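You operate a simulated robot arm through the tools that you are given. There is no shell and no other tool.

You run a simulated two-armed robot. Do the job below in one go: nothing can be reset, and whatever is moved stays where it is left.

TASK
Put the red ring on the bottom shelf of the shelf unit. Then take the brass cap and leave it on the long bench before the bowl. Then fetch the bottle marked "sealer" from the counter top and stand it on the bottom shelf of the shelf unit. Keep to this order. Set down upright: bottle.
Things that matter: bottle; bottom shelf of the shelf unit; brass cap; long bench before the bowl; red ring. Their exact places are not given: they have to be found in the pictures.

Only the result counts: the job must be done as asked and must still hold three seconds after the hand-in. Knocking over, shifting, dropping, spilling or breaking anything else fails it. Lids that push on must go on centred and level and be pressed home; caps that screw on are set level and turned clockwise until they are tight.

THE ROBOT
Two 7-joint arms with two-finger parallel grippers on one trunk, on a base that moves. Base frame: it is fixed to the floor where the robot stands at the start and does not move with it; the origin is under the middle of the robot, x ahead of it, y to its left, z up. Readings come in cm, degrees, newtons and seconds.
The left shoulder is at the start at [6, 14.7, 54.3], the right one opposite. With the tool pointing down near the work surface each hand reaches from about 32 to 76 cm from the robot's upright axis, wherever it stands, measured 20 degrees to its own side. Places, roughly: bottle [-100, -250, 100]; bottom shelf of the shelf unit [10, -270, 10]; brass cap [-150, 75, 50]; long bench before the bowl (20x18 cm) [-482, 390, 76]; red ring (5x5x2 cm) [50, -10, 90]. Payload 3.43 kg a hand.
Tool frame (each hand has its own): the origin (TCP) lies between the finger pads and is the grasp point; the fingertips stand 3 cm ahead of it; z points along the fingers, y is the line along which they close. The gripper opens to 9.4 cm. The fingers are 2.8 cm wide and 1 cm thick; the gripper's body (5 by 9.6 cm) begins 5.5 cm behind the TCP.
Orientation is told as [roll, pitch, yaw] about the base's x, y, z axes, in that order, counted from this pose: with the fingers straight down and closing along the base's y, the tool's x points along the base's -x, its y along +y and its z along -z.

THE INTERFACE
- The arms move only by the tool servo_tool. It takes "left_targets", "right_targets" or both (then of equal length, played together; a hand with none holds still); each is a list of rows, each a list of 7 numbers: the shift along the tool's x, y, z in mm, then the turn, a rotation vector about the tool's x, y, z in rad, then the opening, from 0 (shut) to 1 (fully open). In form: [[dx, dy, dz, ax, ay, az, claw], ...]. A call has 1 to 20 rows; each row is the pose to reach, as a shift and turn from the pose commanded when the call began, along the tool's axes at that moment. A row lasts 0.2 s, in which the tool goes at most 5 cm and 8.6 degrees; a call with a longer step from one row to the next is refused whole, and so is a gripper value outside its range. Where a pose cannot be reached the arm comes as near as it can. A force on the tool above 40 N (or 10 N above the force at the start of the call, whichever is more), or a blocked arm, ends the call early, and 0.2 s more pass. The fingers move at their own pace (about 7.2 cm/s each) and stop on an object; they squeeze with about 31 N. The grip force told is the motor's: it shows also when the fingers shut on nothing. Time passes only in rows, and 0.2 s behind the last, so rows that repeat a pose let the fingers close. It gives the time, the measured TCP pose, the force on the tool (base axes), the opening and the grip force at its end, in the units of the frame above (readings bear some noise), with the torque about the TCP (base axes, N m) and any sound that the robot's microphone picked up.
- Cameras (640 x 400 px; columns grow to the right, rows downward): "scene" is now at [5.99, -1.61, 119.01]; the picture's right is [-0.20, -0.98, 0.00], its down [-0.47, 0.09, -0.88] and it looks along [0.86, -0.17, -0.48] (base axes); focal length 253 px, centre (320, 200). "left" rides on the left gripper at [7.6, -1.4, -10.3] in its tool frame; the picture's right is [0.18, 0.98, 0.00], its down [-0.75, 0.14, -0.64] and it looks along [-0.63, 0.12, 0.77] (tool axes); focal length 243 px, centre (320, 200). "right" rides on the right gripper at [7.6, 1.4, -10.3] in its tool frame; the picture's right is [-0.18, 0.98, 0.00], its down [-0.75, -0.14, -0.64] and it looks along [-0.63, -0.12, 0.77] (tool axes); focal length 243 px, centre (320, 200).
- camera(camera): a new picture of that camera. The clock stands still meanwhile.
- move_column(by): slides the trunk up (or, below 0, down) by that many cm; the arms and the scene camera ride with it, the base frame stays. It gives what a move gives, with no picture.
- steer(legs): drives the robot by 1 to 6 legs, each [ahead, left, turn to the left] in cm, cm and degrees, along the robot's own axes; the way and the turn of a leg run together, so that a leg with both is an arc; at most 150 cm and 180 degrees a leg. The arms and the cameras ride along, it lands a little off, and it stops where it bumps. It gives what a move gives.
- turn_head(pan, tilt): turns the head with the scene camera to pan (to the left, within 86 degrees either way) and tilt (down, from -29 to 69), counted from straight ahead of the robot. It gives what a move gives.
- pixel_to_xyz(camera, pixels): there is no depth. For up to 12 entries [column, row, z] of the newest picture of that camera ("zoom" is the newest enlarged one), the place [x, y] in the base frame at which the ray of that pixel passes the height z, good to about 0.2 cm. The clock stands still meanwhile.
- enlarge(camera, box): a new picture of the part [left, top, right, bottom] of that camera's present view, enlarged. The clock stands still meanwhile.
- job_done(): hands the job in; it is judged then, once.

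Open the grippers and draw the arms clear of the work before you hand the job in, unless the task says otherwise.

The tools are called after "Call:" as a command line: name --argument value ..., lists and objects as JSON in quotes. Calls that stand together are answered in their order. servo_tool: Moves the arms, as the interface text tells. Its arguments: {"type":"object","properties":{"left_targets":{"type":"array","items":{"type":"array","items":{"type":"number"}}},"right_targets":{"type":"array","items":{"type":"array","items":{"type":"number"}}}},"required":[]} The other tools are called the same way: move_column (by) moves the trunk up or down; steer (legs) drives the base; turn_head (pan, tilt) turns the head that bears the scene camera; camera (camera) takes a picture; pixel_to_xyz (camera, pixels) gives the place at which the rays of pixels pass given heights; enlarge (camera, box) takes an enlarged picture of a part of a camera's view; job_done () hands the job in.

At the start:

```text
clock: 0.0
left_position: [30.0, 8.18, 99.9]
left_tcp_rot: [-0.1, -0.1, 0.1]
left_wrist_force: [-0.3, 0.4, 0.6]
left_torque: [-0.01, 0.0, 0.0]
left_grip_width: 9.42
left_grasp_force: 0.2
right_position: [32.5, -19.83, 99.95]
right_tcp_rot: [0.1, -0.1, 0.1]
right_wrist_force: [0.3, -0.5, 0.2]
right_torque: [-0.02, 0.02, -0.01]
right_grip_width: 9.4
right_grasp_force: 0.0
trunk travel left (down, up): [-25.0, 0.0]
robot x, y, heading: [-0.18, 0.09, 0.1]
head pan, tilt (commanded): [-11.3, 28.7]
```

scene: 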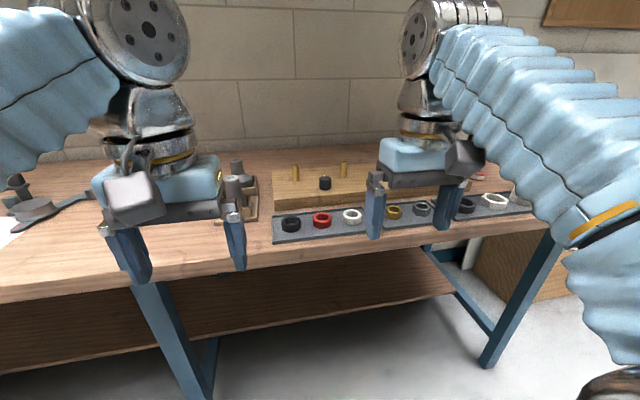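
right: 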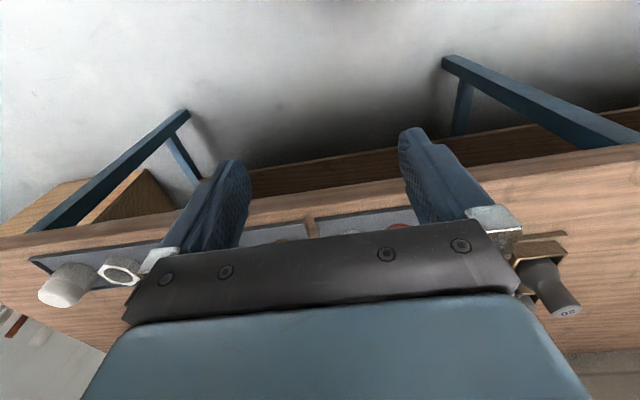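
left: 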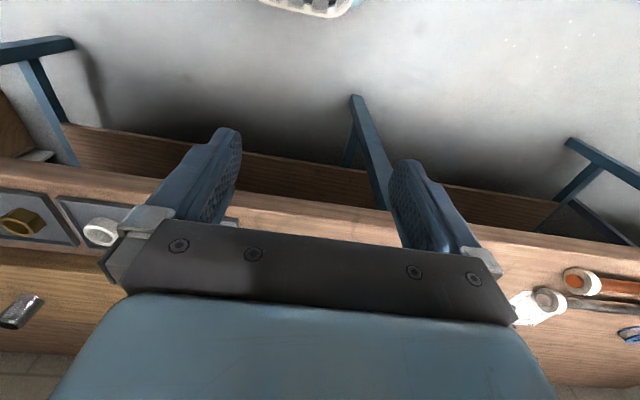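

The scene picture shows the red ring at about (322,219) on a tray on the bench. I enlarge that part for a better look.

Call:
enlarge --camera "scene" --box '[220, 150, 420, 275]'

Call:
pixel_to_xyz --camera "scene" --pixels '[[322, 219, 90], [322, 219, 88], [292, 223, 90], [352, 216, 90], [275, 240, 88], [545, 210, 88]]'

```text
3.20 times, centred on (320, 212) of scene
```

zoom: 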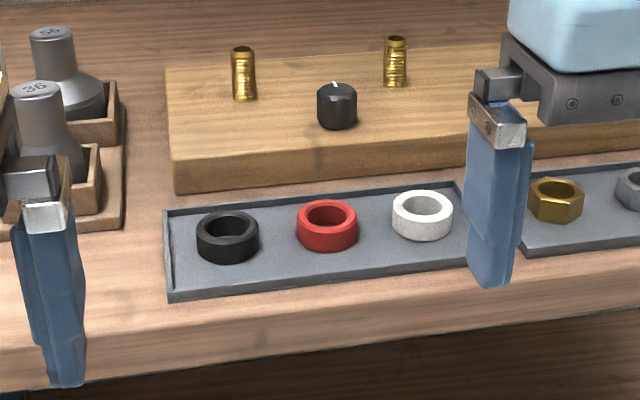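

```text
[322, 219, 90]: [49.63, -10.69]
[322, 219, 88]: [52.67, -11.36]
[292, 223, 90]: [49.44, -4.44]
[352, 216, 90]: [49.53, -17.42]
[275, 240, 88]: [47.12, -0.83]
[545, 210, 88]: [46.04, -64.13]
```

I check the height by looking at the same white ring through the left hand camera (100,232) and the scene camera (352,216).

Call:
pixel_to_xyz --camera "left" --pixels '[[101, 232, 86], [101, 232, 88], [101, 232, 90], [20, 222, 86], [20, 222, 88], [20, 222, 90]]'

Call:
pixel_to_xyz --camera "scene" --pixels '[[352, 216, 86], [352, 216, 88], [352, 216, 90], [394, 212, 86], [394, 212, 88], [394, 212, 90]]'

Call:
enlarge --camera "left" --box '[0, 180, 160, 280]'

```text
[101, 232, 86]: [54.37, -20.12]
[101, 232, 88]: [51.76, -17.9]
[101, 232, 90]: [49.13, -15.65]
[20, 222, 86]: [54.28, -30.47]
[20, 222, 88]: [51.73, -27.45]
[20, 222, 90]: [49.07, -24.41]
```

```text
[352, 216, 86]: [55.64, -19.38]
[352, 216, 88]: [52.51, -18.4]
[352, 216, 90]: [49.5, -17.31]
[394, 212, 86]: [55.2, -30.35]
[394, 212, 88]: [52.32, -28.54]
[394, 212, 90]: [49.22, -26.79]
```

```text
4.00 times, centred on (80, 230) of left
```

zoom: 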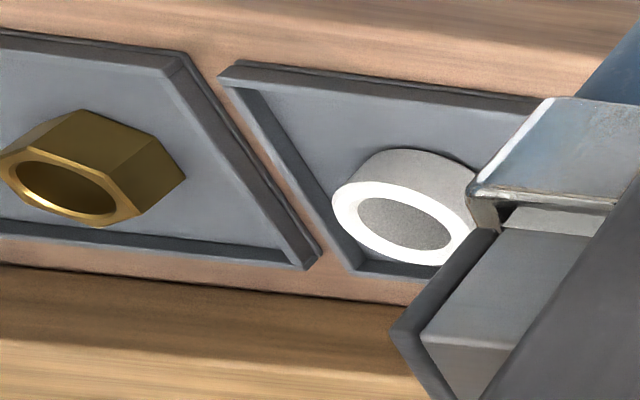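

I refine with the top-centre pixels of the rings: white at left (101,235) / scene (352,214), gold at left (17.5,227.5) / scene (394,209), red at scene (322,217).

Call:
pixel_to_xyz --camera "left" --pixels '[[101, 235, 86], [101, 235, 87], [101, 235, 88], [17.5, 227.5, 86], [17.5, 227.5, 87], [17.5, 227.5, 88]]'

Call:
pixel_to_xyz --camera "scene" --pixels '[[352, 214.2, 86], [352, 214.2, 87], [352, 214.2, 88], [394, 209, 86], [394, 209, 87], [394, 209, 88], [322.2, 217, 86], [322.2, 217, 87], [322.2, 217, 88]]'

```text
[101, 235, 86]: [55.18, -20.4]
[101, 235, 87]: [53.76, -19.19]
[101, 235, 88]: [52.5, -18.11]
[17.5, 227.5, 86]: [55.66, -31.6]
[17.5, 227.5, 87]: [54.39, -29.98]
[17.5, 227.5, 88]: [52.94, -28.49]
```

```text
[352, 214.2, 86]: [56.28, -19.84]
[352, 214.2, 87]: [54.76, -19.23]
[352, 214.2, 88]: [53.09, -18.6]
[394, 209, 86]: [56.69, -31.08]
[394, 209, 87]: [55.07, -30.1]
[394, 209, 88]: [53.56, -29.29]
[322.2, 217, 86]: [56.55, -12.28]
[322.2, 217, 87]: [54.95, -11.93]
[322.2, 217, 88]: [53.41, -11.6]
```

The ring tops lie at z≈87 and the red ring at about (55,-12). Before acting I look around, first to the right where the shelf unit should be.

Call:
turn_head --pan -86 --tilt 15

Call:
camera --camera "scene"

Call:
turn_head --pan 86 --tilt 15

Call:
camera --camera "scene"

```text
clock: 1.5
left_position: [30.06, 8.2, 100.04]
left_tcp_rot: [-0.1, -0.2, 0.1]
left_wrist_force: [0.0, 0.6, 1.2]
left_torque: [0.02, 0.0, 0.02]
left_grip_width: 9.42
left_grasp_force: 0.0
right_position: [32.57, -19.74, 99.82]
right_tcp_rot: [0.0, -0.1, -0.1]
right_wrist_force: [-0.4, -0.6, -0.7]
right_torque: [0.0, 0.01, 0.0]
right_grip_width: 9.39
right_grasp_force: 0.0
trunk travel left (down, up): [-25.0, 0.0]
robot x, y, heading: [-0.41, -0.22, 0.1]
head pan, tilt (commanded): [-85.9, 15.0]
```

```text
taken
```

scene: 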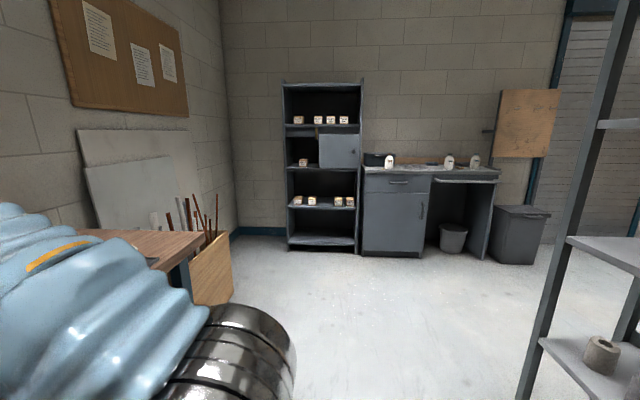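

```text
clock: 4.1
left_position: [30.09, 8.17, 100.0]
left_tcp_rot: [-0.1, -0.2, 0.0]
left_wrist_force: [0.3, -0.1, -0.3]
left_torque: [-0.01, 0.01, 0.02]
left_grip_width: 9.42
left_grasp_force: 0.1
right_position: [32.53, -19.81, 99.94]
right_tcp_rot: [-0.1, 0.0, 0.0]
right_wrist_force: [0.5, 0.1, 1.2]
right_torque: [0.03, 0.0, -0.01]
right_grip_width: 9.41
right_grasp_force: 0.1
trunk travel left (down, up): [-25.0, 0.0]
robot x, y, heading: [0.47, 0.05, -0.2]
head pan, tilt (commanded): [85.9, 15.0]
```

```text
taken
```

scene: 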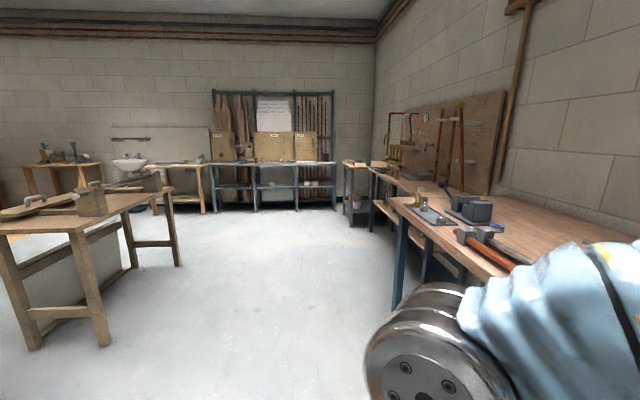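

The shelf unit stands to the right (columns 285–362), its bottom shelf near row 240, and the counter with three bottles beside it. I turn the head back and enlarge both.

Call:
turn_head --pan -86 --tilt 15

Call:
enlarge --camera "scene" --box '[260, 70, 420, 270]'

Call:
pixel_to_xyz --camera "zoom" --pixels '[[320, 200, 10], [320, 200, 100]]'

Call:
enlarge --camera "scene" --box '[350, 130, 510, 230]'

```text
clock: 6.7
left_position: [30.05, 8.17, 99.98]
left_tcp_rot: [-0.1, -0.2, 0.0]
left_wrist_force: [-0.4, 0.1, 0.1]
left_torque: [-0.01, -0.02, -0.01]
left_grip_width: 9.38
left_grasp_force: 0.0
right_position: [32.57, -19.81, 100.0]
right_tcp_rot: [0.0, -0.1, 0.0]
right_wrist_force: [-1.0, -0.1, 0.1]
right_torque: [0.01, 0.01, -0.02]
right_grip_width: 9.4
right_grasp_force: 0.0
trunk travel left (down, up): [-25.0, 0.0]
robot x, y, heading: [-0.08, 0.24, 0.0]
head pan, tilt (commanded): [-85.9, 15.0]
```

```text
2.00 times, centred on (340, 170) of scene
```

zoom: 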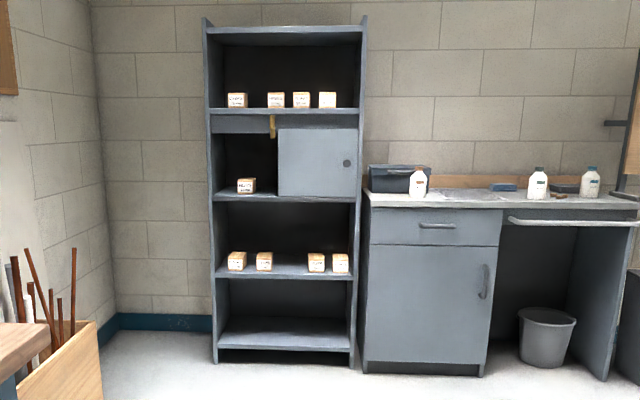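

```text
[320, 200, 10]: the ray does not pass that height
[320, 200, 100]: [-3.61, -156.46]
```

```text
4.00 times, centred on (430, 180) of scene
```

zoom: 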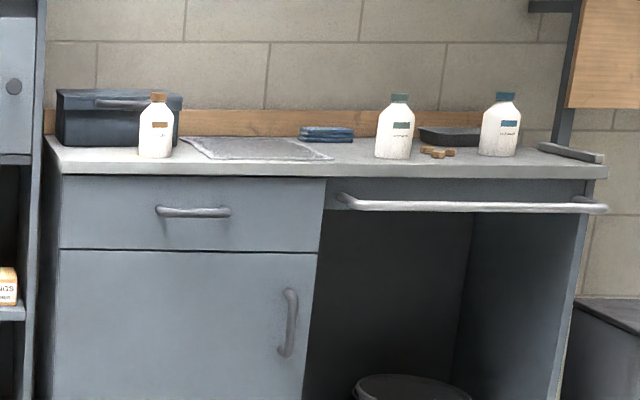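

The bottom shelf is empty, with much room up to the second shelf. I turn the head back to the ring and bring the right hand above it, tilted 30° forward (a tilt that will also suit the shelf), with the fingers open about 6.6 cm.

Call:
turn_head --pan -12 --tilt 35

Call:
servo_tool --right_targets '[[-27, 10, 0, 0, -0.065, 0, 0.7], [-55, 20, 0, 0, -0.13, 0, 0.7], [-82, 30, 5, 0, -0.196, 0, 0.7], [-109, 40, 10, 0, -0.262, 0, 0.7], [-136, 50, 10, 0, -0.327, 0, 0.7], [-164, 59, 15, 0, -0.393, 0, 0.7], [-191, 69, 20, 0, -0.458, 0, 0.7], [-218, 79, 20, 0, -0.5236, 0, 0.7], [-218, 79, 20, 0, -0.5236, 0, 0.7]]'

Call:
camera --camera "scene"

Call:
camera --camera "right"

```text
clock: 8.1
left_position: [30.14, 8.28, 100.0]
left_tcp_rot: [-0.1, -0.2, 0.1]
left_wrist_force: [-0.4, -0.5, -0.4]
left_torque: [-0.02, -0.02, 0.0]
left_grip_width: 9.41
left_grasp_force: 0.1
right_position: [32.65, -19.89, 99.87]
right_tcp_rot: [0.0, -0.1, 0.0]
right_wrist_force: [-0.5, 0.5, -0.4]
right_torque: [0.02, 0.03, 0.01]
right_grip_width: 9.42
right_grasp_force: 0.1
trunk travel left (down, up): [-25.0, 0.0]
robot x, y, heading: [0.01, 0.15, -0.2]
head pan, tilt (commanded): [-12.0, 35.0]
```

```text
clock: 10.1
left_position: [30.02, 8.12, 100.0]
left_tcp_rot: [-0.2, -0.1, -0.1]
left_wrist_force: [1.4, 1.1, -0.5]
left_torque: [0.03, 0.01, -0.02]
left_grip_width: 9.38
left_grasp_force: 0.0
right_position: [54.54, -11.82, 98.1]
right_tcp_rot: [0.0, -30.1, 0.0]
right_wrist_force: [-0.8, -0.4, -1.1]
right_torque: [0.03, 0.03, 0.0]
right_grip_width: 6.61
right_grasp_force: 0.1
trunk travel left (down, up): [-25.0, 0.0]
robot x, y, heading: [-0.08, 0.12, -0.1]
head pan, tilt (commanded): [-12.0, 35.0]
```

```text
taken
```

scene: 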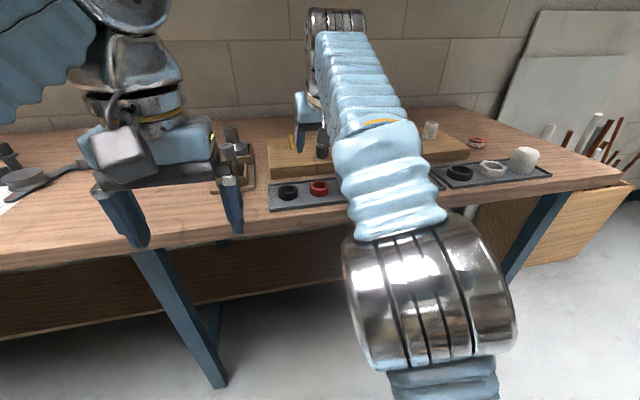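

```text
taken
```

right: 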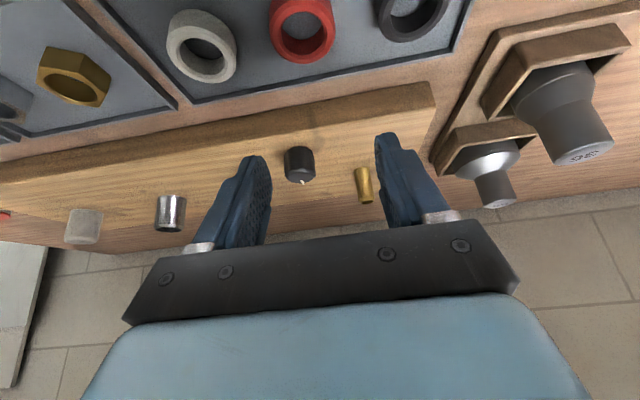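

The red ring shows in the right hand camera at (301,30). I project its top rim centre at z=87 and compare with the scene camera's (320,187).

Call:
pixel_to_xyz --camera "right" --pixels '[[303, 34, 87], [303, 34, 86], [205, 52, 87], [205, 52, 86], [416, 13, 87]]'

Call:
enlarge --camera "right" --box '[140, 0, 480, 210]'

Call:
enlarge --camera "scene" --box '[260, 80, 420, 220]'

```text
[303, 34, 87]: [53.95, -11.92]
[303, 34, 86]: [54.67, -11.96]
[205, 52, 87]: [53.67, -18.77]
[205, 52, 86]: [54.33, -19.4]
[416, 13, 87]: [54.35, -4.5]
```

```text
1.88 times, centred on (310, 105) of right
```

zoom: 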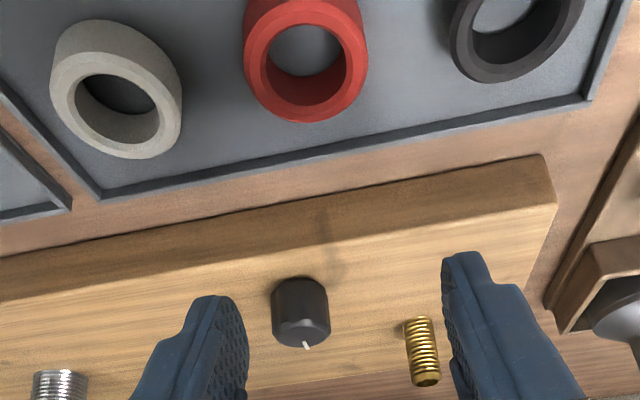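

```text
2.86 times, centred on (340, 150) of scene
```

zoom: 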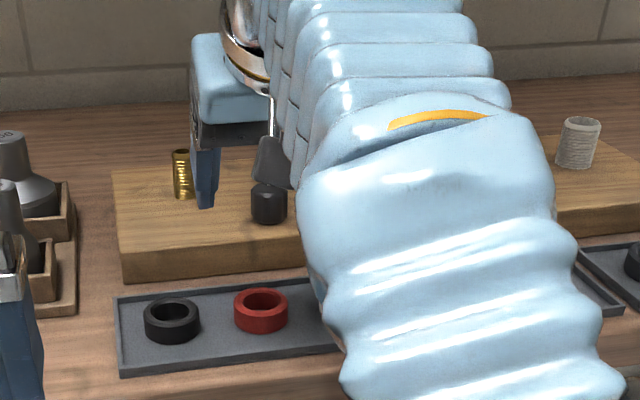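

I refine with the rim centres: right (302.6,30), scene (319.4,185).

Call:
pixel_to_xyz --camera "right" --pixels '[[302.6, 30, 86], [302.6, 30, 87], [302.6, 30, 88], [202, 47, 87]]'

Call:
pixel_to_xyz --camera "scene" --pixels '[[319.4, 185, 86], [319.4, 185, 87], [319.4, 185, 88]]'

```text
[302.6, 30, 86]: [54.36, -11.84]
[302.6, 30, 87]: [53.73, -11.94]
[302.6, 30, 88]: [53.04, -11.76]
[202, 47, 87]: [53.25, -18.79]
```

```text
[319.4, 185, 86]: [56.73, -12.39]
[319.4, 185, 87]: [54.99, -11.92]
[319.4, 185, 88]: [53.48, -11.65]
```

The two views disagree somewhat on height (87–88.3). I lower the hand by 4.5 cm, still clear of the rings, and look again.

Call:
servo_tool --right_targets '[[5.6, 0, 9.75, 0, 0, 0, 0.7], [11.2, 0, 19.5, 0, 0, 0, 0.7], [16.9, 0, 29.2, 0, 0, 0, 0.7], [22.5, 0, 39, 0, 0, 0, 0.7], [22.5, 0, 39, 0, 0, 0, 0.7]]'

Call:
camera --camera "right"

Call:
enlarge --camera "scene" --box '[260, 80, 420, 220]'

```text
clock: 11.3
left_position: [30.04, 8.28, 100.01]
left_tcp_rot: [-0.1, -0.1, 0.1]
left_wrist_force: [1.3, -0.5, 0.1]
left_torque: [-0.02, -0.03, 0.01]
left_grip_width: 9.41
left_grasp_force: 0.1
right_position: [54.42, -12.03, 93.48]
right_tcp_rot: [0.0, -30.1, -0.1]
right_wrist_force: [-0.8, 0.0, 0.3]
right_torque: [-0.01, -0.01, -0.01]
right_grip_width: 6.58
right_grasp_force: 0.2
trunk travel left (down, up): [-25.0, 0.0]
robot x, y, heading: [0.09, 0.05, -0.1]
head pan, tilt (commanded): [-12.0, 35.0]
```

```text
taken
```

right: 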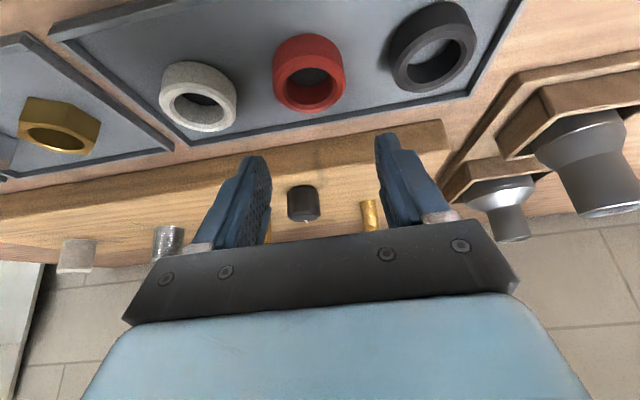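

```text
2.86 times, centred on (340, 150) of scene
```

zoom: 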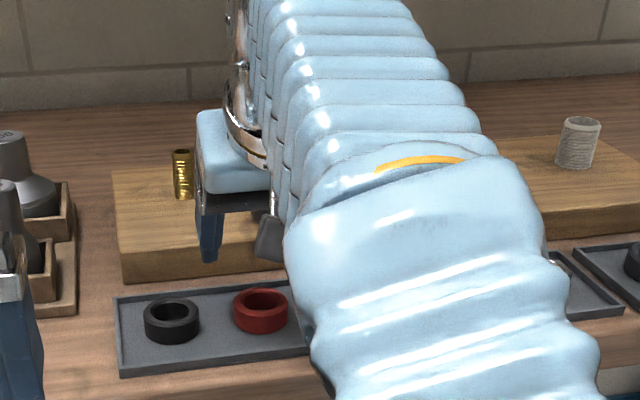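

The red ring is now near (310,80) in the right camera; I enlarge it for precise rim edges.

Call:
enlarge --camera "right" --box '[250, 20, 378, 100]'

Call:
pixel_to_xyz --camera "zoom" --pixels '[[320, 200, 87]]'

```text
5.00 times, centred on (314, 60) of right
```

zoom: 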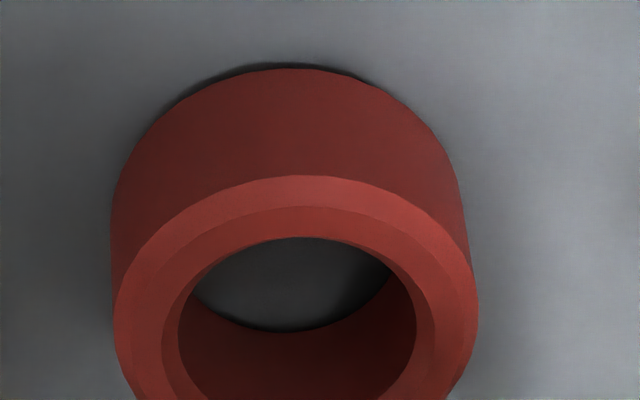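

```text
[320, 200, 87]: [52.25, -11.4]
```

Call:
pixel_to_xyz --camera "right" --pixels '[[309.2, 83, 86], [309.2, 83, 87], [309.2, 83, 88], [273, 83, 87], [345.6, 83, 87], [310, 33.5, 85], [310, 55, 87]]'

```text
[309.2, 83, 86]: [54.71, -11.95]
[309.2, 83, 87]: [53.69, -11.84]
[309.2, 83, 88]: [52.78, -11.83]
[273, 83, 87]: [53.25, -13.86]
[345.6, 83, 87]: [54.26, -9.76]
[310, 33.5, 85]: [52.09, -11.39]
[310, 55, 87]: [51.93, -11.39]
```

The ring's centre is about (54.1,-11.9) with its top near z≈86.7. I lower to TCP z≈90 (tips about 86.7), fingers straddling it, and check.

Call:
servo_tool --right_targets '[[6.3, 0, 6.4, 0, 0, 0, 0.7], [12.6, 1, 12.9, 0, 0, 0, 0.7], [19, 1, 19.3, 0, 0, 0, 0.7], [25.3, 1, 25.8, 0, 0, 0, 0.7], [25.3, 1, 25.8, 0, 0, 0, 0.7]]'

Call:
camera --camera "right"

Call:
enlarge --camera "scene" --box '[240, 130, 400, 230]'

```text
clock: 12.5
left_position: [30.1, 8.3, 99.95]
left_tcp_rot: [-0.1, -0.2, 0.0]
left_wrist_force: [-0.5, -0.7, -0.2]
left_torque: [-0.02, -0.03, 0.03]
left_grip_width: 9.4
left_grasp_force: 0.0
right_position: [53.42, -11.89, 89.96]
right_tcp_rot: [0.1, -30.0, 0.1]
right_wrist_force: [-0.1, -1.0, 0.0]
right_torque: [0.01, 0.0, 0.0]
right_grip_width: 6.57
right_grasp_force: 0.1
trunk travel left (down, up): [-25.0, 0.0]
robot x, y, heading: [-0.03, -0.25, 0.0]
head pan, tilt (commanded): [-12.0, 35.0]
```

```text
taken
```

right: 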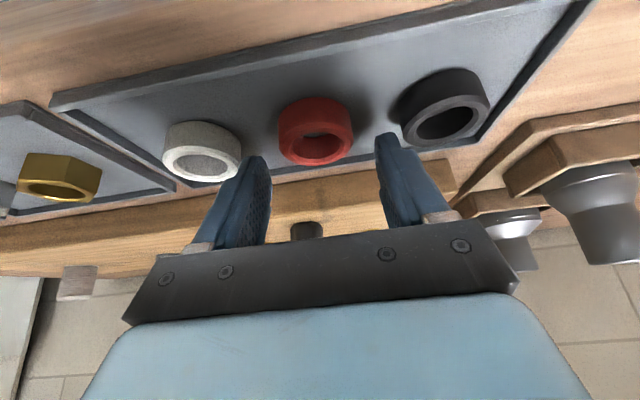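

```text
4.00 times, centred on (320, 180) of scene
```

zoom: 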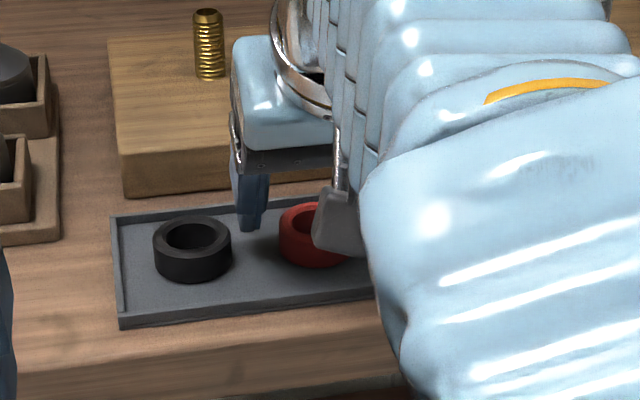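

The geometry agrees: ring centre at about (54.1,-11.9,85.8). I lower to TCP z≈88.6 and then close the fingers.

Call:
servo_tool --right_targets '[[1, 0, 4.5, 0, 0, 0, 0.7], [2, 0, 9, 0, 0, 0, 0.7], [3.3, 0, 13.7, 0, 0, 0, 0.7], [3.3, 0, 13.7, 0, 0, 0, 0.7]]'

Call:
camera --camera "right"

```text
clock: 13.5
left_position: [30.14, 8.1, 99.95]
left_tcp_rot: [-0.2, -0.1, -0.1]
left_wrist_force: [0.2, -0.7, 1.4]
left_torque: [0.0, 0.0, -0.01]
left_grip_width: 9.39
left_grasp_force: 0.1
right_position: [53.88, -11.99, 88.66]
right_tcp_rot: [0.0, -30.0, 0.0]
right_wrist_force: [-0.9, -0.4, 1.0]
right_torque: [-0.04, -0.01, 0.0]
right_grip_width: 6.59
right_grasp_force: 0.0
trunk travel left (down, up): [-25.0, 0.0]
robot x, y, heading: [-0.06, -0.09, -0.0]
head pan, tilt (commanded): [-12.0, 35.0]
```

```text
taken
```

right: 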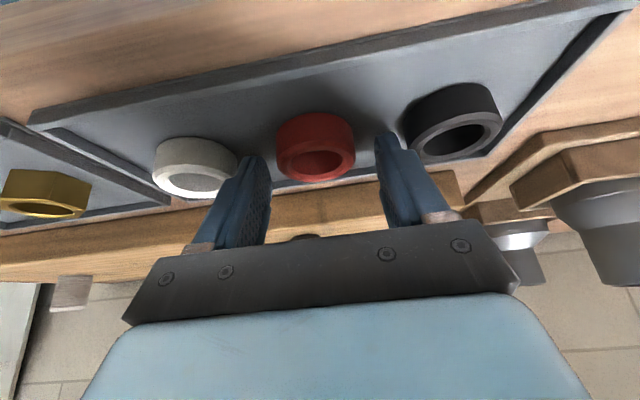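

No contact yet, and the ring centre (316,147) sits between the tips. I go 2.5 mm lower and close the fingers.

Call:
servo_tool --right_targets '[[1.2, 0, 2.2, 0, 0, 0, 0.7], [1.2, 0, 2.2, 0, 0, 0, 0.5], [1.2, 0, 2.2, 0, 0, 0, 0.3], [1.2, 0, 2.2, 0, 0, 0, 0.0], [1.2, 0, 2.2, 0, 0, 0, 0.0], [1.2, 0, 2.2, 0, 0, 0, 0.0]]'

Call:
camera --camera "right"

```text
clock: 14.9
left_position: [29.94, 8.27, 99.96]
left_tcp_rot: [0.0, -0.2, 0.0]
left_wrist_force: [-0.5, -0.8, 0.3]
left_torque: [-0.05, 0.01, 0.02]
left_grip_width: 9.41
left_grasp_force: 0.1
right_position: [53.87, -11.86, 88.55]
right_tcp_rot: [0.0, -30.3, 0.1]
right_wrist_force: [3.2, 1.8, 26.6]
right_torque: [0.26, -0.06, 0.23]
right_grip_width: 4.31
right_grasp_force: 31.1
trunk travel left (down, up): [-25.0, 0.0]
robot x, y, heading: [-0.13, 0.13, -0.0]
head pan, tilt (commanded): [-12.0, 35.0]
```

```text
taken
```

right: 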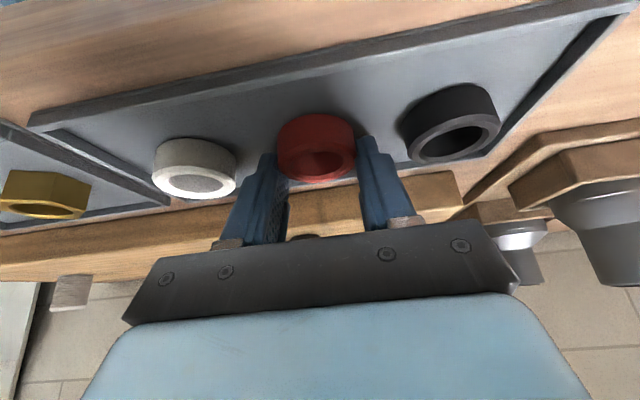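

The ring is gripped (4.31 cm, 31 N); the tips press lightly on the tray. I lift straight up 10 cm.

Call:
servo_tool --right_targets '[[-2, 0, -3.5, 0, 0, 0, 0], [-6, 0, -10.4, 0, 0, 0, 0], [-13, 0, -22.5, 0, 0, 0, 0], [-23, 0, -39.8, 0, 0, 0, 0], [-35, 0, -60.6, 0, 0, 0, 0], [-50, 0, -86.6, 0, 0, 0, 0], [-50, 0, -86.6, 0, 0, 0, 0]]'

Call:
camera --camera "right"

Call:
camera --camera "scene"

```text
clock: 16.5
left_position: [30.08, 8.07, 99.94]
left_tcp_rot: [-0.1, 0.0, 0.0]
left_wrist_force: [0.2, 0.0, -0.9]
left_torque: [-0.01, 0.01, 0.01]
left_grip_width: 9.41
left_grasp_force: 0.0
right_position: [53.81, -11.76, 98.35]
right_tcp_rot: [0.1, -30.0, 0.1]
right_wrist_force: [-0.1, -0.3, -0.3]
right_torque: [-0.04, -0.02, -0.01]
right_grip_width: 4.32
right_grasp_force: 30.4
trunk travel left (down, up): [-25.0, 0.0]
robot x, y, heading: [0.18, -0.08, 0.1]
head pan, tilt (commanded): [-12.0, 35.0]
```

```text
taken
```

right: 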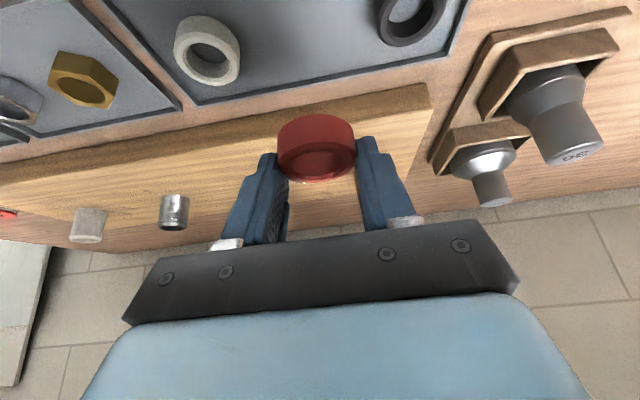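

```text
taken
```

scene: 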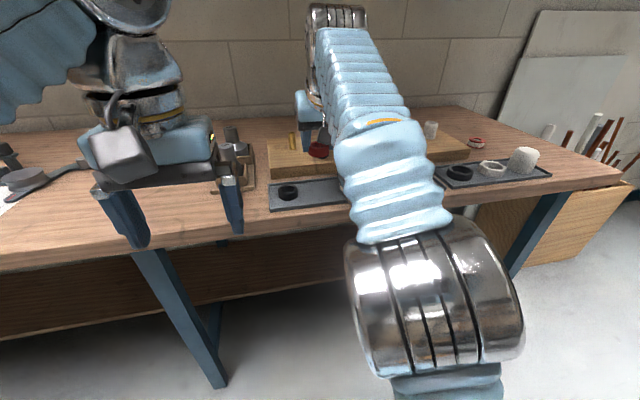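

The ring is held clear. I draw the right arm back toward the robot before driving.

Call:
servo_tool --right_targets '[[26, -13, -21, 0, 0, 0, 0], [52, -27, -42, 0, 0, 0, 0], [78, -40, -62, 0, 0, 0, 0], [104, -53, -83, 0, 0, 0, 0], [130, -67, -104, 0, 0, 0, 0], [156, -80, -125, 0, 0, 0, 0], [156, -80, -125, 0, 0, 0, 0]]'

Call:
turn_head --pan -60 --tilt 35

Call:
camera --camera "scene"

```text
clock: 18.1
left_position: [30.11, 8.26, 99.94]
left_tcp_rot: [-0.1, -0.2, -0.1]
left_wrist_force: [-0.4, 0.2, 0.3]
left_torque: [-0.01, -0.03, 0.01]
left_grip_width: 9.41
left_grasp_force: 0.0
right_position: [33.88, -19.92, 101.48]
right_tcp_rot: [0.0, -30.0, 0.0]
right_wrist_force: [0.4, 0.1, -0.1]
right_torque: [0.02, -0.02, -0.03]
right_grip_width: 4.32
right_grasp_force: 30.6
trunk travel left (down, up): [-25.0, 0.0]
robot x, y, heading: [-0.1, -0.07, -0.1]
head pan, tilt (commanded): [-12.0, 35.0]
```

```text
clock: 19.3
left_position: [30.09, 8.14, 100.07]
left_tcp_rot: [-0.1, -0.1, 0.0]
left_wrist_force: [0.2, 1.8, -0.2]
left_torque: [0.0, 0.02, 0.02]
left_grip_width: 9.39
left_grasp_force: 0.1
right_position: [34.1, -19.77, 101.36]
right_tcp_rot: [0.0, -30.2, 0.0]
right_wrist_force: [0.1, 0.8, -0.4]
right_torque: [-0.01, 0.0, -0.01]
right_grip_width: 4.32
right_grasp_force: 30.6
trunk travel left (down, up): [-25.0, 0.0]
robot x, y, heading: [-0.05, 0.12, 0.3]
head pan, tilt (commanded): [-60.0, 35.0]
```

```text
taken
```

scene: 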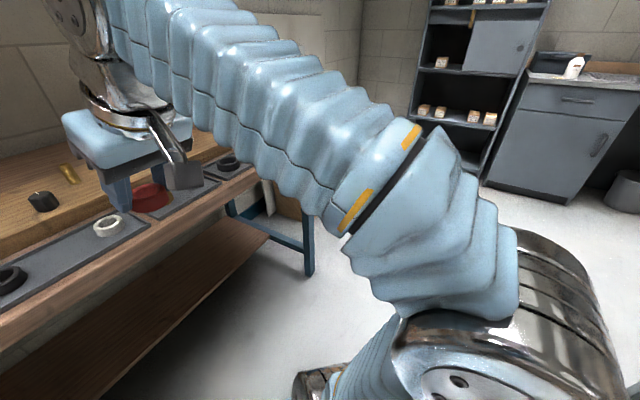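

I check the floor space on the right before driving.

Call:
turn_head --pan -86 --tilt 35

Call:
camera --camera "scene"

Call:
pixel_to_xyz --camera "scene" --pixels '[[290, 135, 0], [360, 140, 0], [232, 190, 0], [500, 330, 0], [535, 230, 0]]'

```text
clock: 20.2
left_position: [30.0, 8.28, 100.02]
left_tcp_rot: [-0.2, -0.2, -0.1]
left_wrist_force: [0.1, -1.2, 0.0]
left_torque: [-0.01, -0.02, 0.04]
left_grip_width: 9.4
left_grasp_force: 0.1
right_position: [34.08, -19.88, 101.28]
right_tcp_rot: [0.0, -30.1, -0.1]
right_wrist_force: [1.3, 0.6, -0.4]
right_torque: [0.04, 0.01, -0.01]
right_grip_width: 4.31
right_grasp_force: 30.5
trunk travel left (down, up): [-25.0, 0.0]
robot x, y, heading: [0.06, -0.14, -0.4]
head pan, tilt (commanded): [-85.9, 35.0]
```

```text
taken
```

scene: 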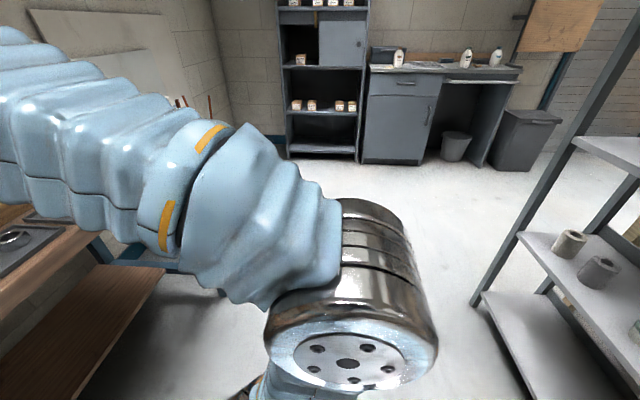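

```text
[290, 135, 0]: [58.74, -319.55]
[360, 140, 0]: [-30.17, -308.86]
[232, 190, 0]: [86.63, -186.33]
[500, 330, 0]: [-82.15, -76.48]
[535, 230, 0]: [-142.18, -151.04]
```

Call:
pixel_to_xyz --camera "scene" --pixels '[[289, 157, 0], [357, 161, 0], [476, 305, 0], [552, 292, 0], [322, 147, 10], [322, 153, 8], [365, 164, 0], [430, 166, 0], [222, 290, 0]]'

Call:
enlarge --camera "scene" --box '[270, 80, 390, 170]'

```text
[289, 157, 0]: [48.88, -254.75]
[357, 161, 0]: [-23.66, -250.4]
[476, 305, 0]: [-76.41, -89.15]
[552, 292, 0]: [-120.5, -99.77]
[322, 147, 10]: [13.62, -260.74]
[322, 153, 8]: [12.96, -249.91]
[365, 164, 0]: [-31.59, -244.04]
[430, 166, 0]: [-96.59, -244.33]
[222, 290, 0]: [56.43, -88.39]
```

```text
4.44 times, centred on (330, 125) of scene
```

zoom: 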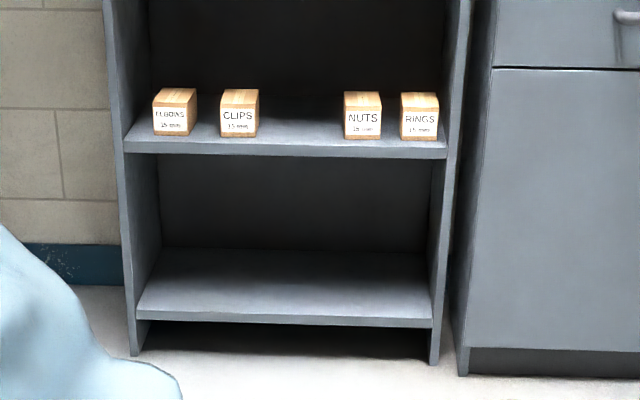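

The shelf unit's front is near y≈-252 (x −24…49); a metal rack stands behind me on the right. I check how close its long side comes.

Call:
pixel_to_xyz --camera "scene" --pixels '[[530, 398, 12], [487, 293, 12], [640, 322, 35], [520, 233, 35], [574, 137, 85], [640, 178, 85]]'

Call:
pixel_to_xyz --camera "zoom" --pixels '[[285, 322, 8], [285, 322, 10], [140, 312, 10], [430, 325, 10], [285, 150, 40], [285, 250, 10], [125, 150, 40], [447, 155, 40]]'

```text
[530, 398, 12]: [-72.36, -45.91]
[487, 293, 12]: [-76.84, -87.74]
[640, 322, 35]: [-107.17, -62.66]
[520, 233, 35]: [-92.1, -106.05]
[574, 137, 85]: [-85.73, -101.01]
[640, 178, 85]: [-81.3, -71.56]
```

```text
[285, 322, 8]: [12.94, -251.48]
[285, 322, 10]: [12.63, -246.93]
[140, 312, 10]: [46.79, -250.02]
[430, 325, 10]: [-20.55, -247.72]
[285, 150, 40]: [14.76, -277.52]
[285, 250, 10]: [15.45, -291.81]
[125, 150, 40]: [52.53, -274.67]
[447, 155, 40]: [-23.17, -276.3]
```

The rack's face runs at x≈-75, so I back up only 15 cm, then turn right 90°, and look.

Call:
steer --legs '[[-15, 0, 0], [0, 0, -90]]'

Call:
turn_head --pan 0 --tilt 25

Call:
camera --camera "scene"

```text
clock: 25.4
left_position: [-6.95, -30.12, 100.09]
left_tcp_rot: [-0.1, -0.2, -90.4]
left_wrist_force: [-0.7, -0.2, -0.1]
left_torque: [-0.03, 0.0, 0.01]
left_grip_width: 9.41
left_grasp_force: 0.1
right_position: [-35.06, -33.92, 101.27]
right_tcp_rot: [0.0, -30.1, -90.3]
right_wrist_force: [-0.1, 0.5, -1.0]
right_torque: [-0.01, 0.02, 0.0]
right_grip_width: 4.34
right_grasp_force: 31.2
trunk travel left (down, up): [-25.0, 0.0]
robot x, y, heading: [-14.97, -0.34, -90.1]
head pan, tilt (commanded): [-85.9, 35.0]
```

```text
clock: 27.0
left_position: [-6.92, -30.09, 99.94]
left_tcp_rot: [-0.1, -0.2, -90.2]
left_wrist_force: [0.5, 0.0, -0.4]
left_torque: [0.02, -0.01, 0.01]
left_grip_width: 9.4
left_grasp_force: 0.2
right_position: [-35.11, -33.93, 101.33]
right_tcp_rot: [0.1, -30.1, -90.4]
right_wrist_force: [0.2, -0.2, -0.1]
right_torque: [-0.02, -0.03, -0.04]
right_grip_width: 4.32
right_grasp_force: 30.8
trunk travel left (down, up): [-25.0, 0.0]
robot x, y, heading: [-15.05, -0.45, -90.2]
head pan, tilt (commanded): [0.0, 25.0]
```

```text
taken
```

scene: 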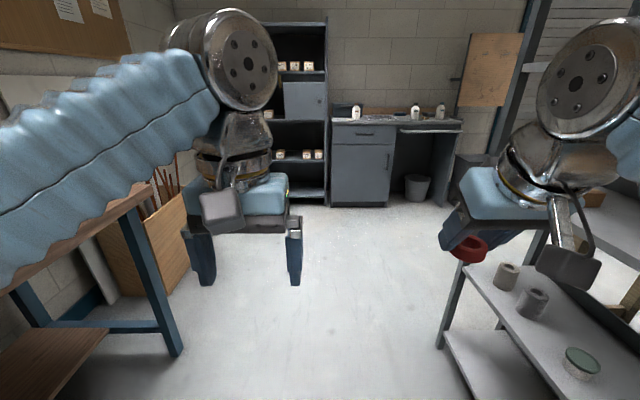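

The way ahead is clear between the bench (left) and the rack (right). I drive ahead 115 cm, staying mid-corridor, then shift diagonally toward the shelf unit.

Call:
steer --legs '[[115, 0, 0], [25, 25, 0]]'

Call:
turn_head --pan 0 --tilt 40

Call:
camera --camera "scene"

```text
clock: 34.7
left_position: [17.23, -169.99, 99.97]
left_tcp_rot: [-0.1, -0.2, -90.3]
left_wrist_force: [-0.8, 0.1, -1.0]
left_torque: [0.01, 0.05, -0.04]
left_grip_width: 9.39
left_grasp_force: 0.1
right_position: [-10.98, -174.01, 101.44]
right_tcp_rot: [0.0, -30.1, -90.3]
right_wrist_force: [0.4, -0.2, -0.2]
right_torque: [0.02, -0.02, -0.04]
right_grip_width: 4.33
right_grasp_force: 30.6
trunk travel left (down, up): [-25.0, 0.0]
robot x, y, heading: [9.05, -139.9, -90.2]
head pan, tilt (commanded): [0.0, 25.0]
```

```text
clock: 35.5
left_position: [17.12, -170.07, 100.09]
left_tcp_rot: [-0.2, -0.2, -90.3]
left_wrist_force: [0.7, -1.1, -0.2]
left_torque: [0.02, 0.04, 0.01]
left_grip_width: 9.41
left_grasp_force: 0.1
right_position: [-10.78, -173.91, 101.34]
right_tcp_rot: [0.0, -30.1, -90.4]
right_wrist_force: [-0.1, 0.3, -0.2]
right_torque: [-0.04, 0.01, -0.03]
right_grip_width: 4.33
right_grasp_force: 31.1
trunk travel left (down, up): [-25.0, 0.0]
robot x, y, heading: [9.26, -140.13, -90.4]
head pan, tilt (commanded): [0.0, 40.0]
```

```text
taken
```

scene: 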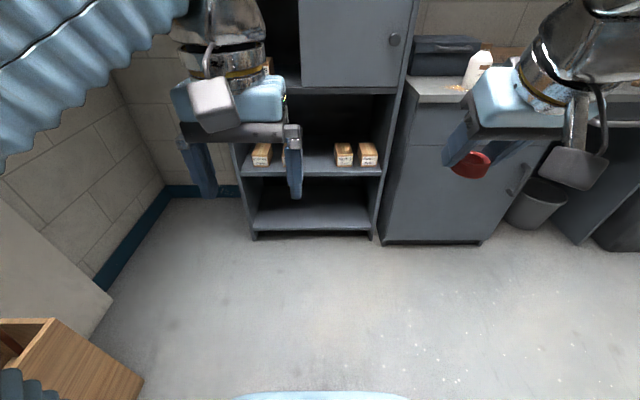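

The bottom shelf now shows between columns 255 and 370, front edge near row 230. I enlarge it and measure.

Call:
enlarge --camera "scene" --box '[230, 130, 390, 250]'

Call:
pixel_to_xyz --camera "scene" --pixels '[[255, 238, 0], [371, 240, 0], [256, 229, 8], [256, 229, 10], [368, 231, 10], [310, 176, 45], [310, 176, 47], [310, 205, 10]]'

```text
3.33 times, centred on (310, 190) of scene
```

zoom: 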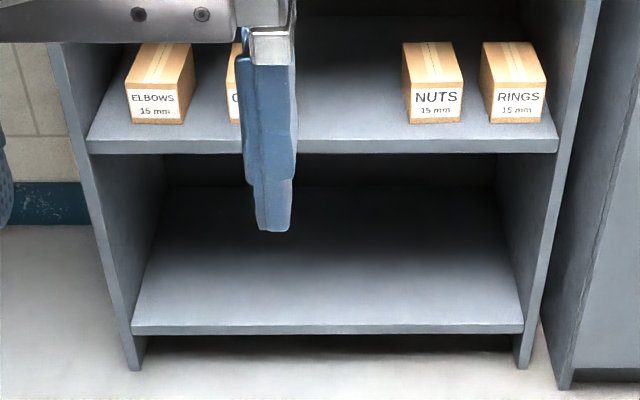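

```text
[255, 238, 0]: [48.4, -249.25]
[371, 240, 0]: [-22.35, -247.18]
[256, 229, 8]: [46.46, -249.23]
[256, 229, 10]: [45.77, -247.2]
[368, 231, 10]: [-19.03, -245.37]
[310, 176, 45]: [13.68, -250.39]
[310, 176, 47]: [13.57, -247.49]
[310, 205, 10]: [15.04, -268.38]
```

Bottom shelf: top at z≈10, front edge y≈-248, second shelf's underside z≈46. I tilt the head down to see how far my own base reaches before choosing the stance.

Call:
turn_head --pan 0 --tilt 69

Call:
camera --camera "scene"

```text
clock: 36.4
left_position: [17.19, -170.05, 99.96]
left_tcp_rot: [-0.2, -0.2, -90.2]
left_wrist_force: [-0.6, 0.3, -0.7]
left_torque: [-0.02, -0.01, 0.03]
left_grip_width: 9.41
left_grasp_force: 0.1
right_position: [-10.78, -173.99, 101.37]
right_tcp_rot: [0.0, -30.0, -90.3]
right_wrist_force: [-0.7, -0.4, -0.1]
right_torque: [0.03, -0.01, 0.01]
right_grip_width: 4.31
right_grasp_force: 31.5
trunk travel left (down, up): [-25.0, 0.0]
robot x, y, heading: [9.17, -140.02, -90.4]
head pan, tilt (commanded): [0.0, 68.8]
```

```text
taken
```

scene: 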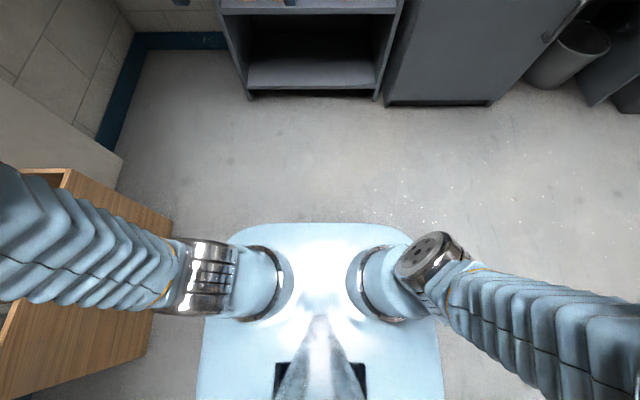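

Call:
pixel_to_xyz --camera "scene" --pixels '[[320, 224, 40], [320, 224, 20], [320, 224, 50], [265, 285, 54], [375, 280, 54], [205, 380, 30], [438, 380, 30]]'

```text
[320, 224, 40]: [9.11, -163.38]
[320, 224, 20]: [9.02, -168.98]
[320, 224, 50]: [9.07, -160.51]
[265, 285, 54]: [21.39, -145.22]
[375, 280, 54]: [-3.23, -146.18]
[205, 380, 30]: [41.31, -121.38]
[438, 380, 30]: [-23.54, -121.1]
```

The base front reaches about 25–29 cm ahead of the axis. I drive to about (19,-188), which leaves room to lower the hand in front of the shelf, and then lower the trunk.

Call:
steer --legs '[[48, 10, 0]]'

Call:
move_column --by -25

Call:
turn_head --pan -10 --tilt 45

Call:
camera --camera "scene"

Call:
camera --camera "right"

```text
clock: 39.3
left_position: [26.77, -218.22, 100.02]
left_tcp_rot: [-0.2, -0.1, -90.4]
left_wrist_force: [0.4, 0.1, -0.4]
left_torque: [0.02, 0.02, -0.01]
left_grip_width: 9.41
left_grasp_force: 0.1
right_position: [-1.2, -222.09, 101.33]
right_tcp_rot: [0.1, -30.0, -90.4]
right_wrist_force: [-0.3, 0.2, 0.3]
right_torque: [0.0, 0.0, 0.01]
right_grip_width: 4.34
right_grasp_force: 31.2
trunk travel left (down, up): [-25.0, 0.0]
robot x, y, heading: [18.55, -188.09, -90.4]
head pan, tilt (commanded): [0.0, 68.8]
```

```text
clock: 41.9
left_position: [26.74, -218.22, 74.92]
left_tcp_rot: [-0.2, -0.2, -90.4]
left_wrist_force: [-0.5, 0.4, 0.2]
left_torque: [0.0, 0.01, 0.01]
left_grip_width: 9.42
left_grasp_force: 0.0
right_position: [-1.32, -221.99, 76.37]
right_tcp_rot: [0.0, -30.1, -90.4]
right_wrist_force: [0.6, -0.1, -0.2]
right_torque: [0.0, 0.03, 0.0]
right_grip_width: 4.29
right_grasp_force: 30.6
trunk travel left (down, up): [0.0, 25.0]
robot x, y, heading: [18.85, -188.03, -90.2]
head pan, tilt (commanded): [0.0, 68.8]
```

```text
clock: 42.8
left_position: [26.82, -218.31, 74.93]
left_tcp_rot: [-0.1, -0.2, -90.3]
left_wrist_force: [0.8, -0.7, 0.0]
left_torque: [-0.01, -0.05, -0.01]
left_grip_width: 9.4
left_grasp_force: 0.1
right_position: [-1.3, -221.95, 76.34]
right_tcp_rot: [-0.1, -30.1, -90.4]
right_wrist_force: [0.0, 0.3, -0.8]
right_torque: [0.02, 0.02, 0.01]
right_grip_width: 4.31
right_grasp_force: 31.3
trunk travel left (down, up): [0.0, 25.0]
robot x, y, heading: [19.03, -188.42, -90.4]
head pan, tilt (commanded): [-10.0, 45.0]
```

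```text
taken
```

scene: 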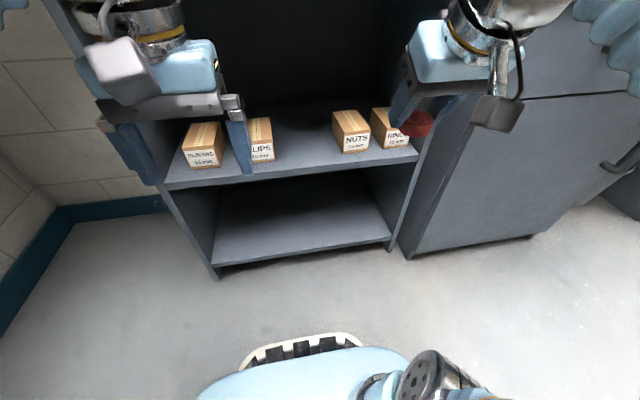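

```text
taken
```

right: 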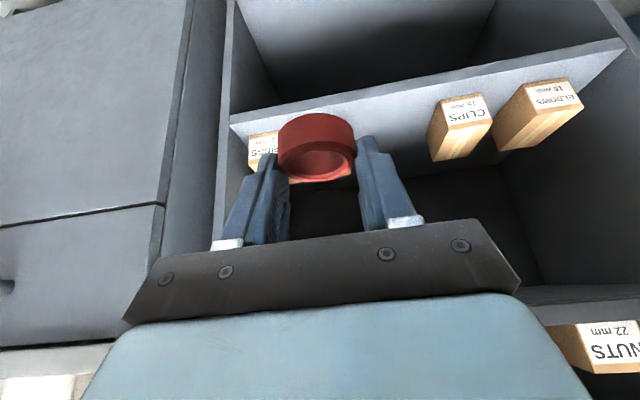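

I measure the bottom shelf's front edge again from here.

Call:
pixel_to_xyz --camera "scene" --pixels '[[391, 237, 10], [214, 264, 10], [300, 252, 10], [388, 251, 0], [214, 279, 0], [300, 176, 46], [408, 161, 46], [170, 189, 46], [365, 203, 10]]'

Call:
enlarge --camera "scene" --box '[190, 140, 430, 290]'

```text
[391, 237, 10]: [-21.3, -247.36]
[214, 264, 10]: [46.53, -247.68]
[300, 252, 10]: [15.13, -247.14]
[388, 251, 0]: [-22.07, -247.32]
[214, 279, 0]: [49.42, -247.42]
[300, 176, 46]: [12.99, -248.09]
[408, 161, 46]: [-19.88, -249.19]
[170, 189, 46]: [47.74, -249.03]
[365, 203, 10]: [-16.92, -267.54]
```

```text
2.67 times, centred on (310, 215) of scene
```

zoom: 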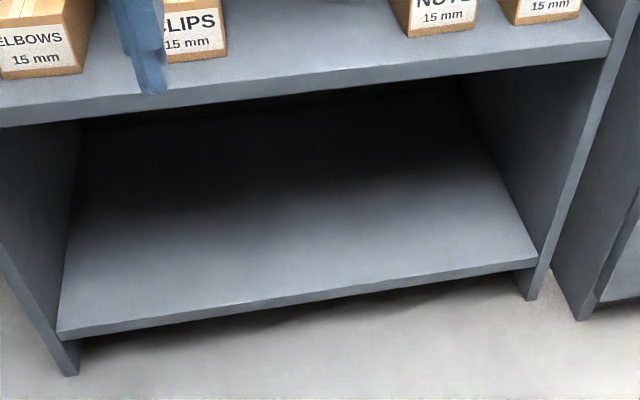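

Front edge at y≈-247.4, top z≈10, consistent. I lower the right hand in front of the unit (14 cm ahead, 50 cm down), keeping the tilt.

Call:
servo_tool --right_targets '[[9.2, 0, 36, 0, 0, 0, 0], [18.4, 0, 72, 0, 0, 0, 0], [27.6, 0, 108, 0, 0, 0, 0], [36.9, 0, 144, 0, 0, 0, 0], [46.1, 0, 180, 0, 0, 0, 0], [55.3, 0, 216, 0, 0, 0, 0], [64.5, 0, 251, 0, 0, 0, 0], [73.7, 0, 287, 0, 0, 0, 0], [82.9, 0, 323, 0, 0, 0, 0], [92.1, 0, 359, 0, 0, 0, 0], [101.4, 0, 395, 0, 0, 0, 0], [110.6, 0, 431, 0, 0, 0, 0], [119.8, 0, 467, 0, 0, 0, 0], [129, 0, 503, 0, 0, 0, 0], [129, 0, 503, 0, 0, 0, 0]]'

Call:
camera --camera "scene"

Call:
camera --camera "right"

```text
clock: 46.0
left_position: [26.8, -218.3, 75.01]
left_tcp_rot: [-0.1, -0.2, -90.4]
left_wrist_force: [0.4, -0.6, 0.0]
left_torque: [-0.03, -0.04, -0.01]
left_grip_width: 9.4
left_grasp_force: 0.1
right_position: [-1.49, -236.19, 26.33]
right_tcp_rot: [0.0, -30.1, -90.4]
right_wrist_force: [-0.6, -0.6, 0.5]
right_torque: [-0.02, 0.01, -0.01]
right_grip_width: 4.32
right_grasp_force: 31.6
trunk travel left (down, up): [0.0, 25.0]
robot x, y, heading: [18.65, -188.29, -90.6]
head pan, tilt (commanded): [-10.0, 45.0]
```

```text
taken
```

scene: 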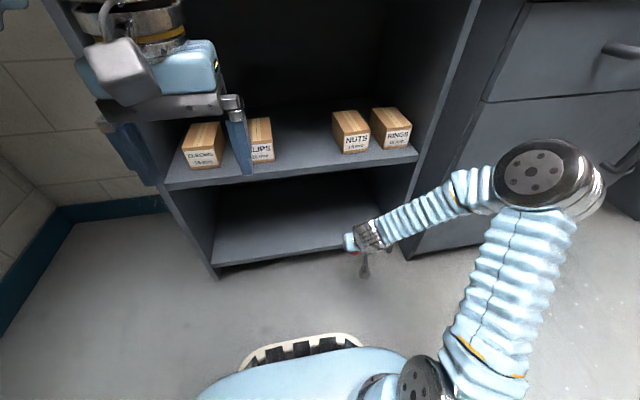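

```text
taken
```

right: 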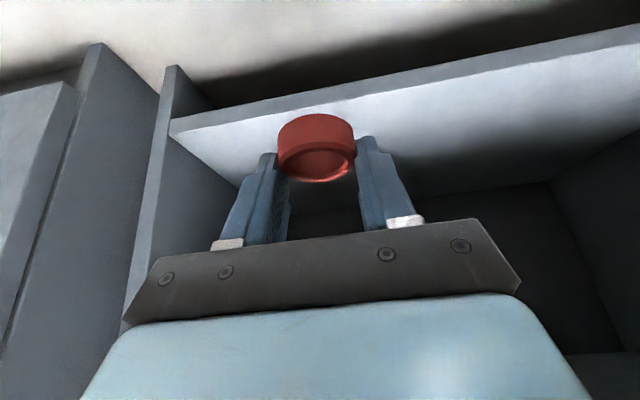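

Call:
pixel_to_xyz --camera "scene" --pixels '[[545, 170, 50], [545, 170, 60], [545, 170, 70], [600, 190, 60], [357, 246, 30]]'

```text
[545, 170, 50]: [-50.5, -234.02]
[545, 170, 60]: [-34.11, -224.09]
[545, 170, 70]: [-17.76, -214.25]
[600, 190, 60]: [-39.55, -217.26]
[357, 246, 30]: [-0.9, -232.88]
```

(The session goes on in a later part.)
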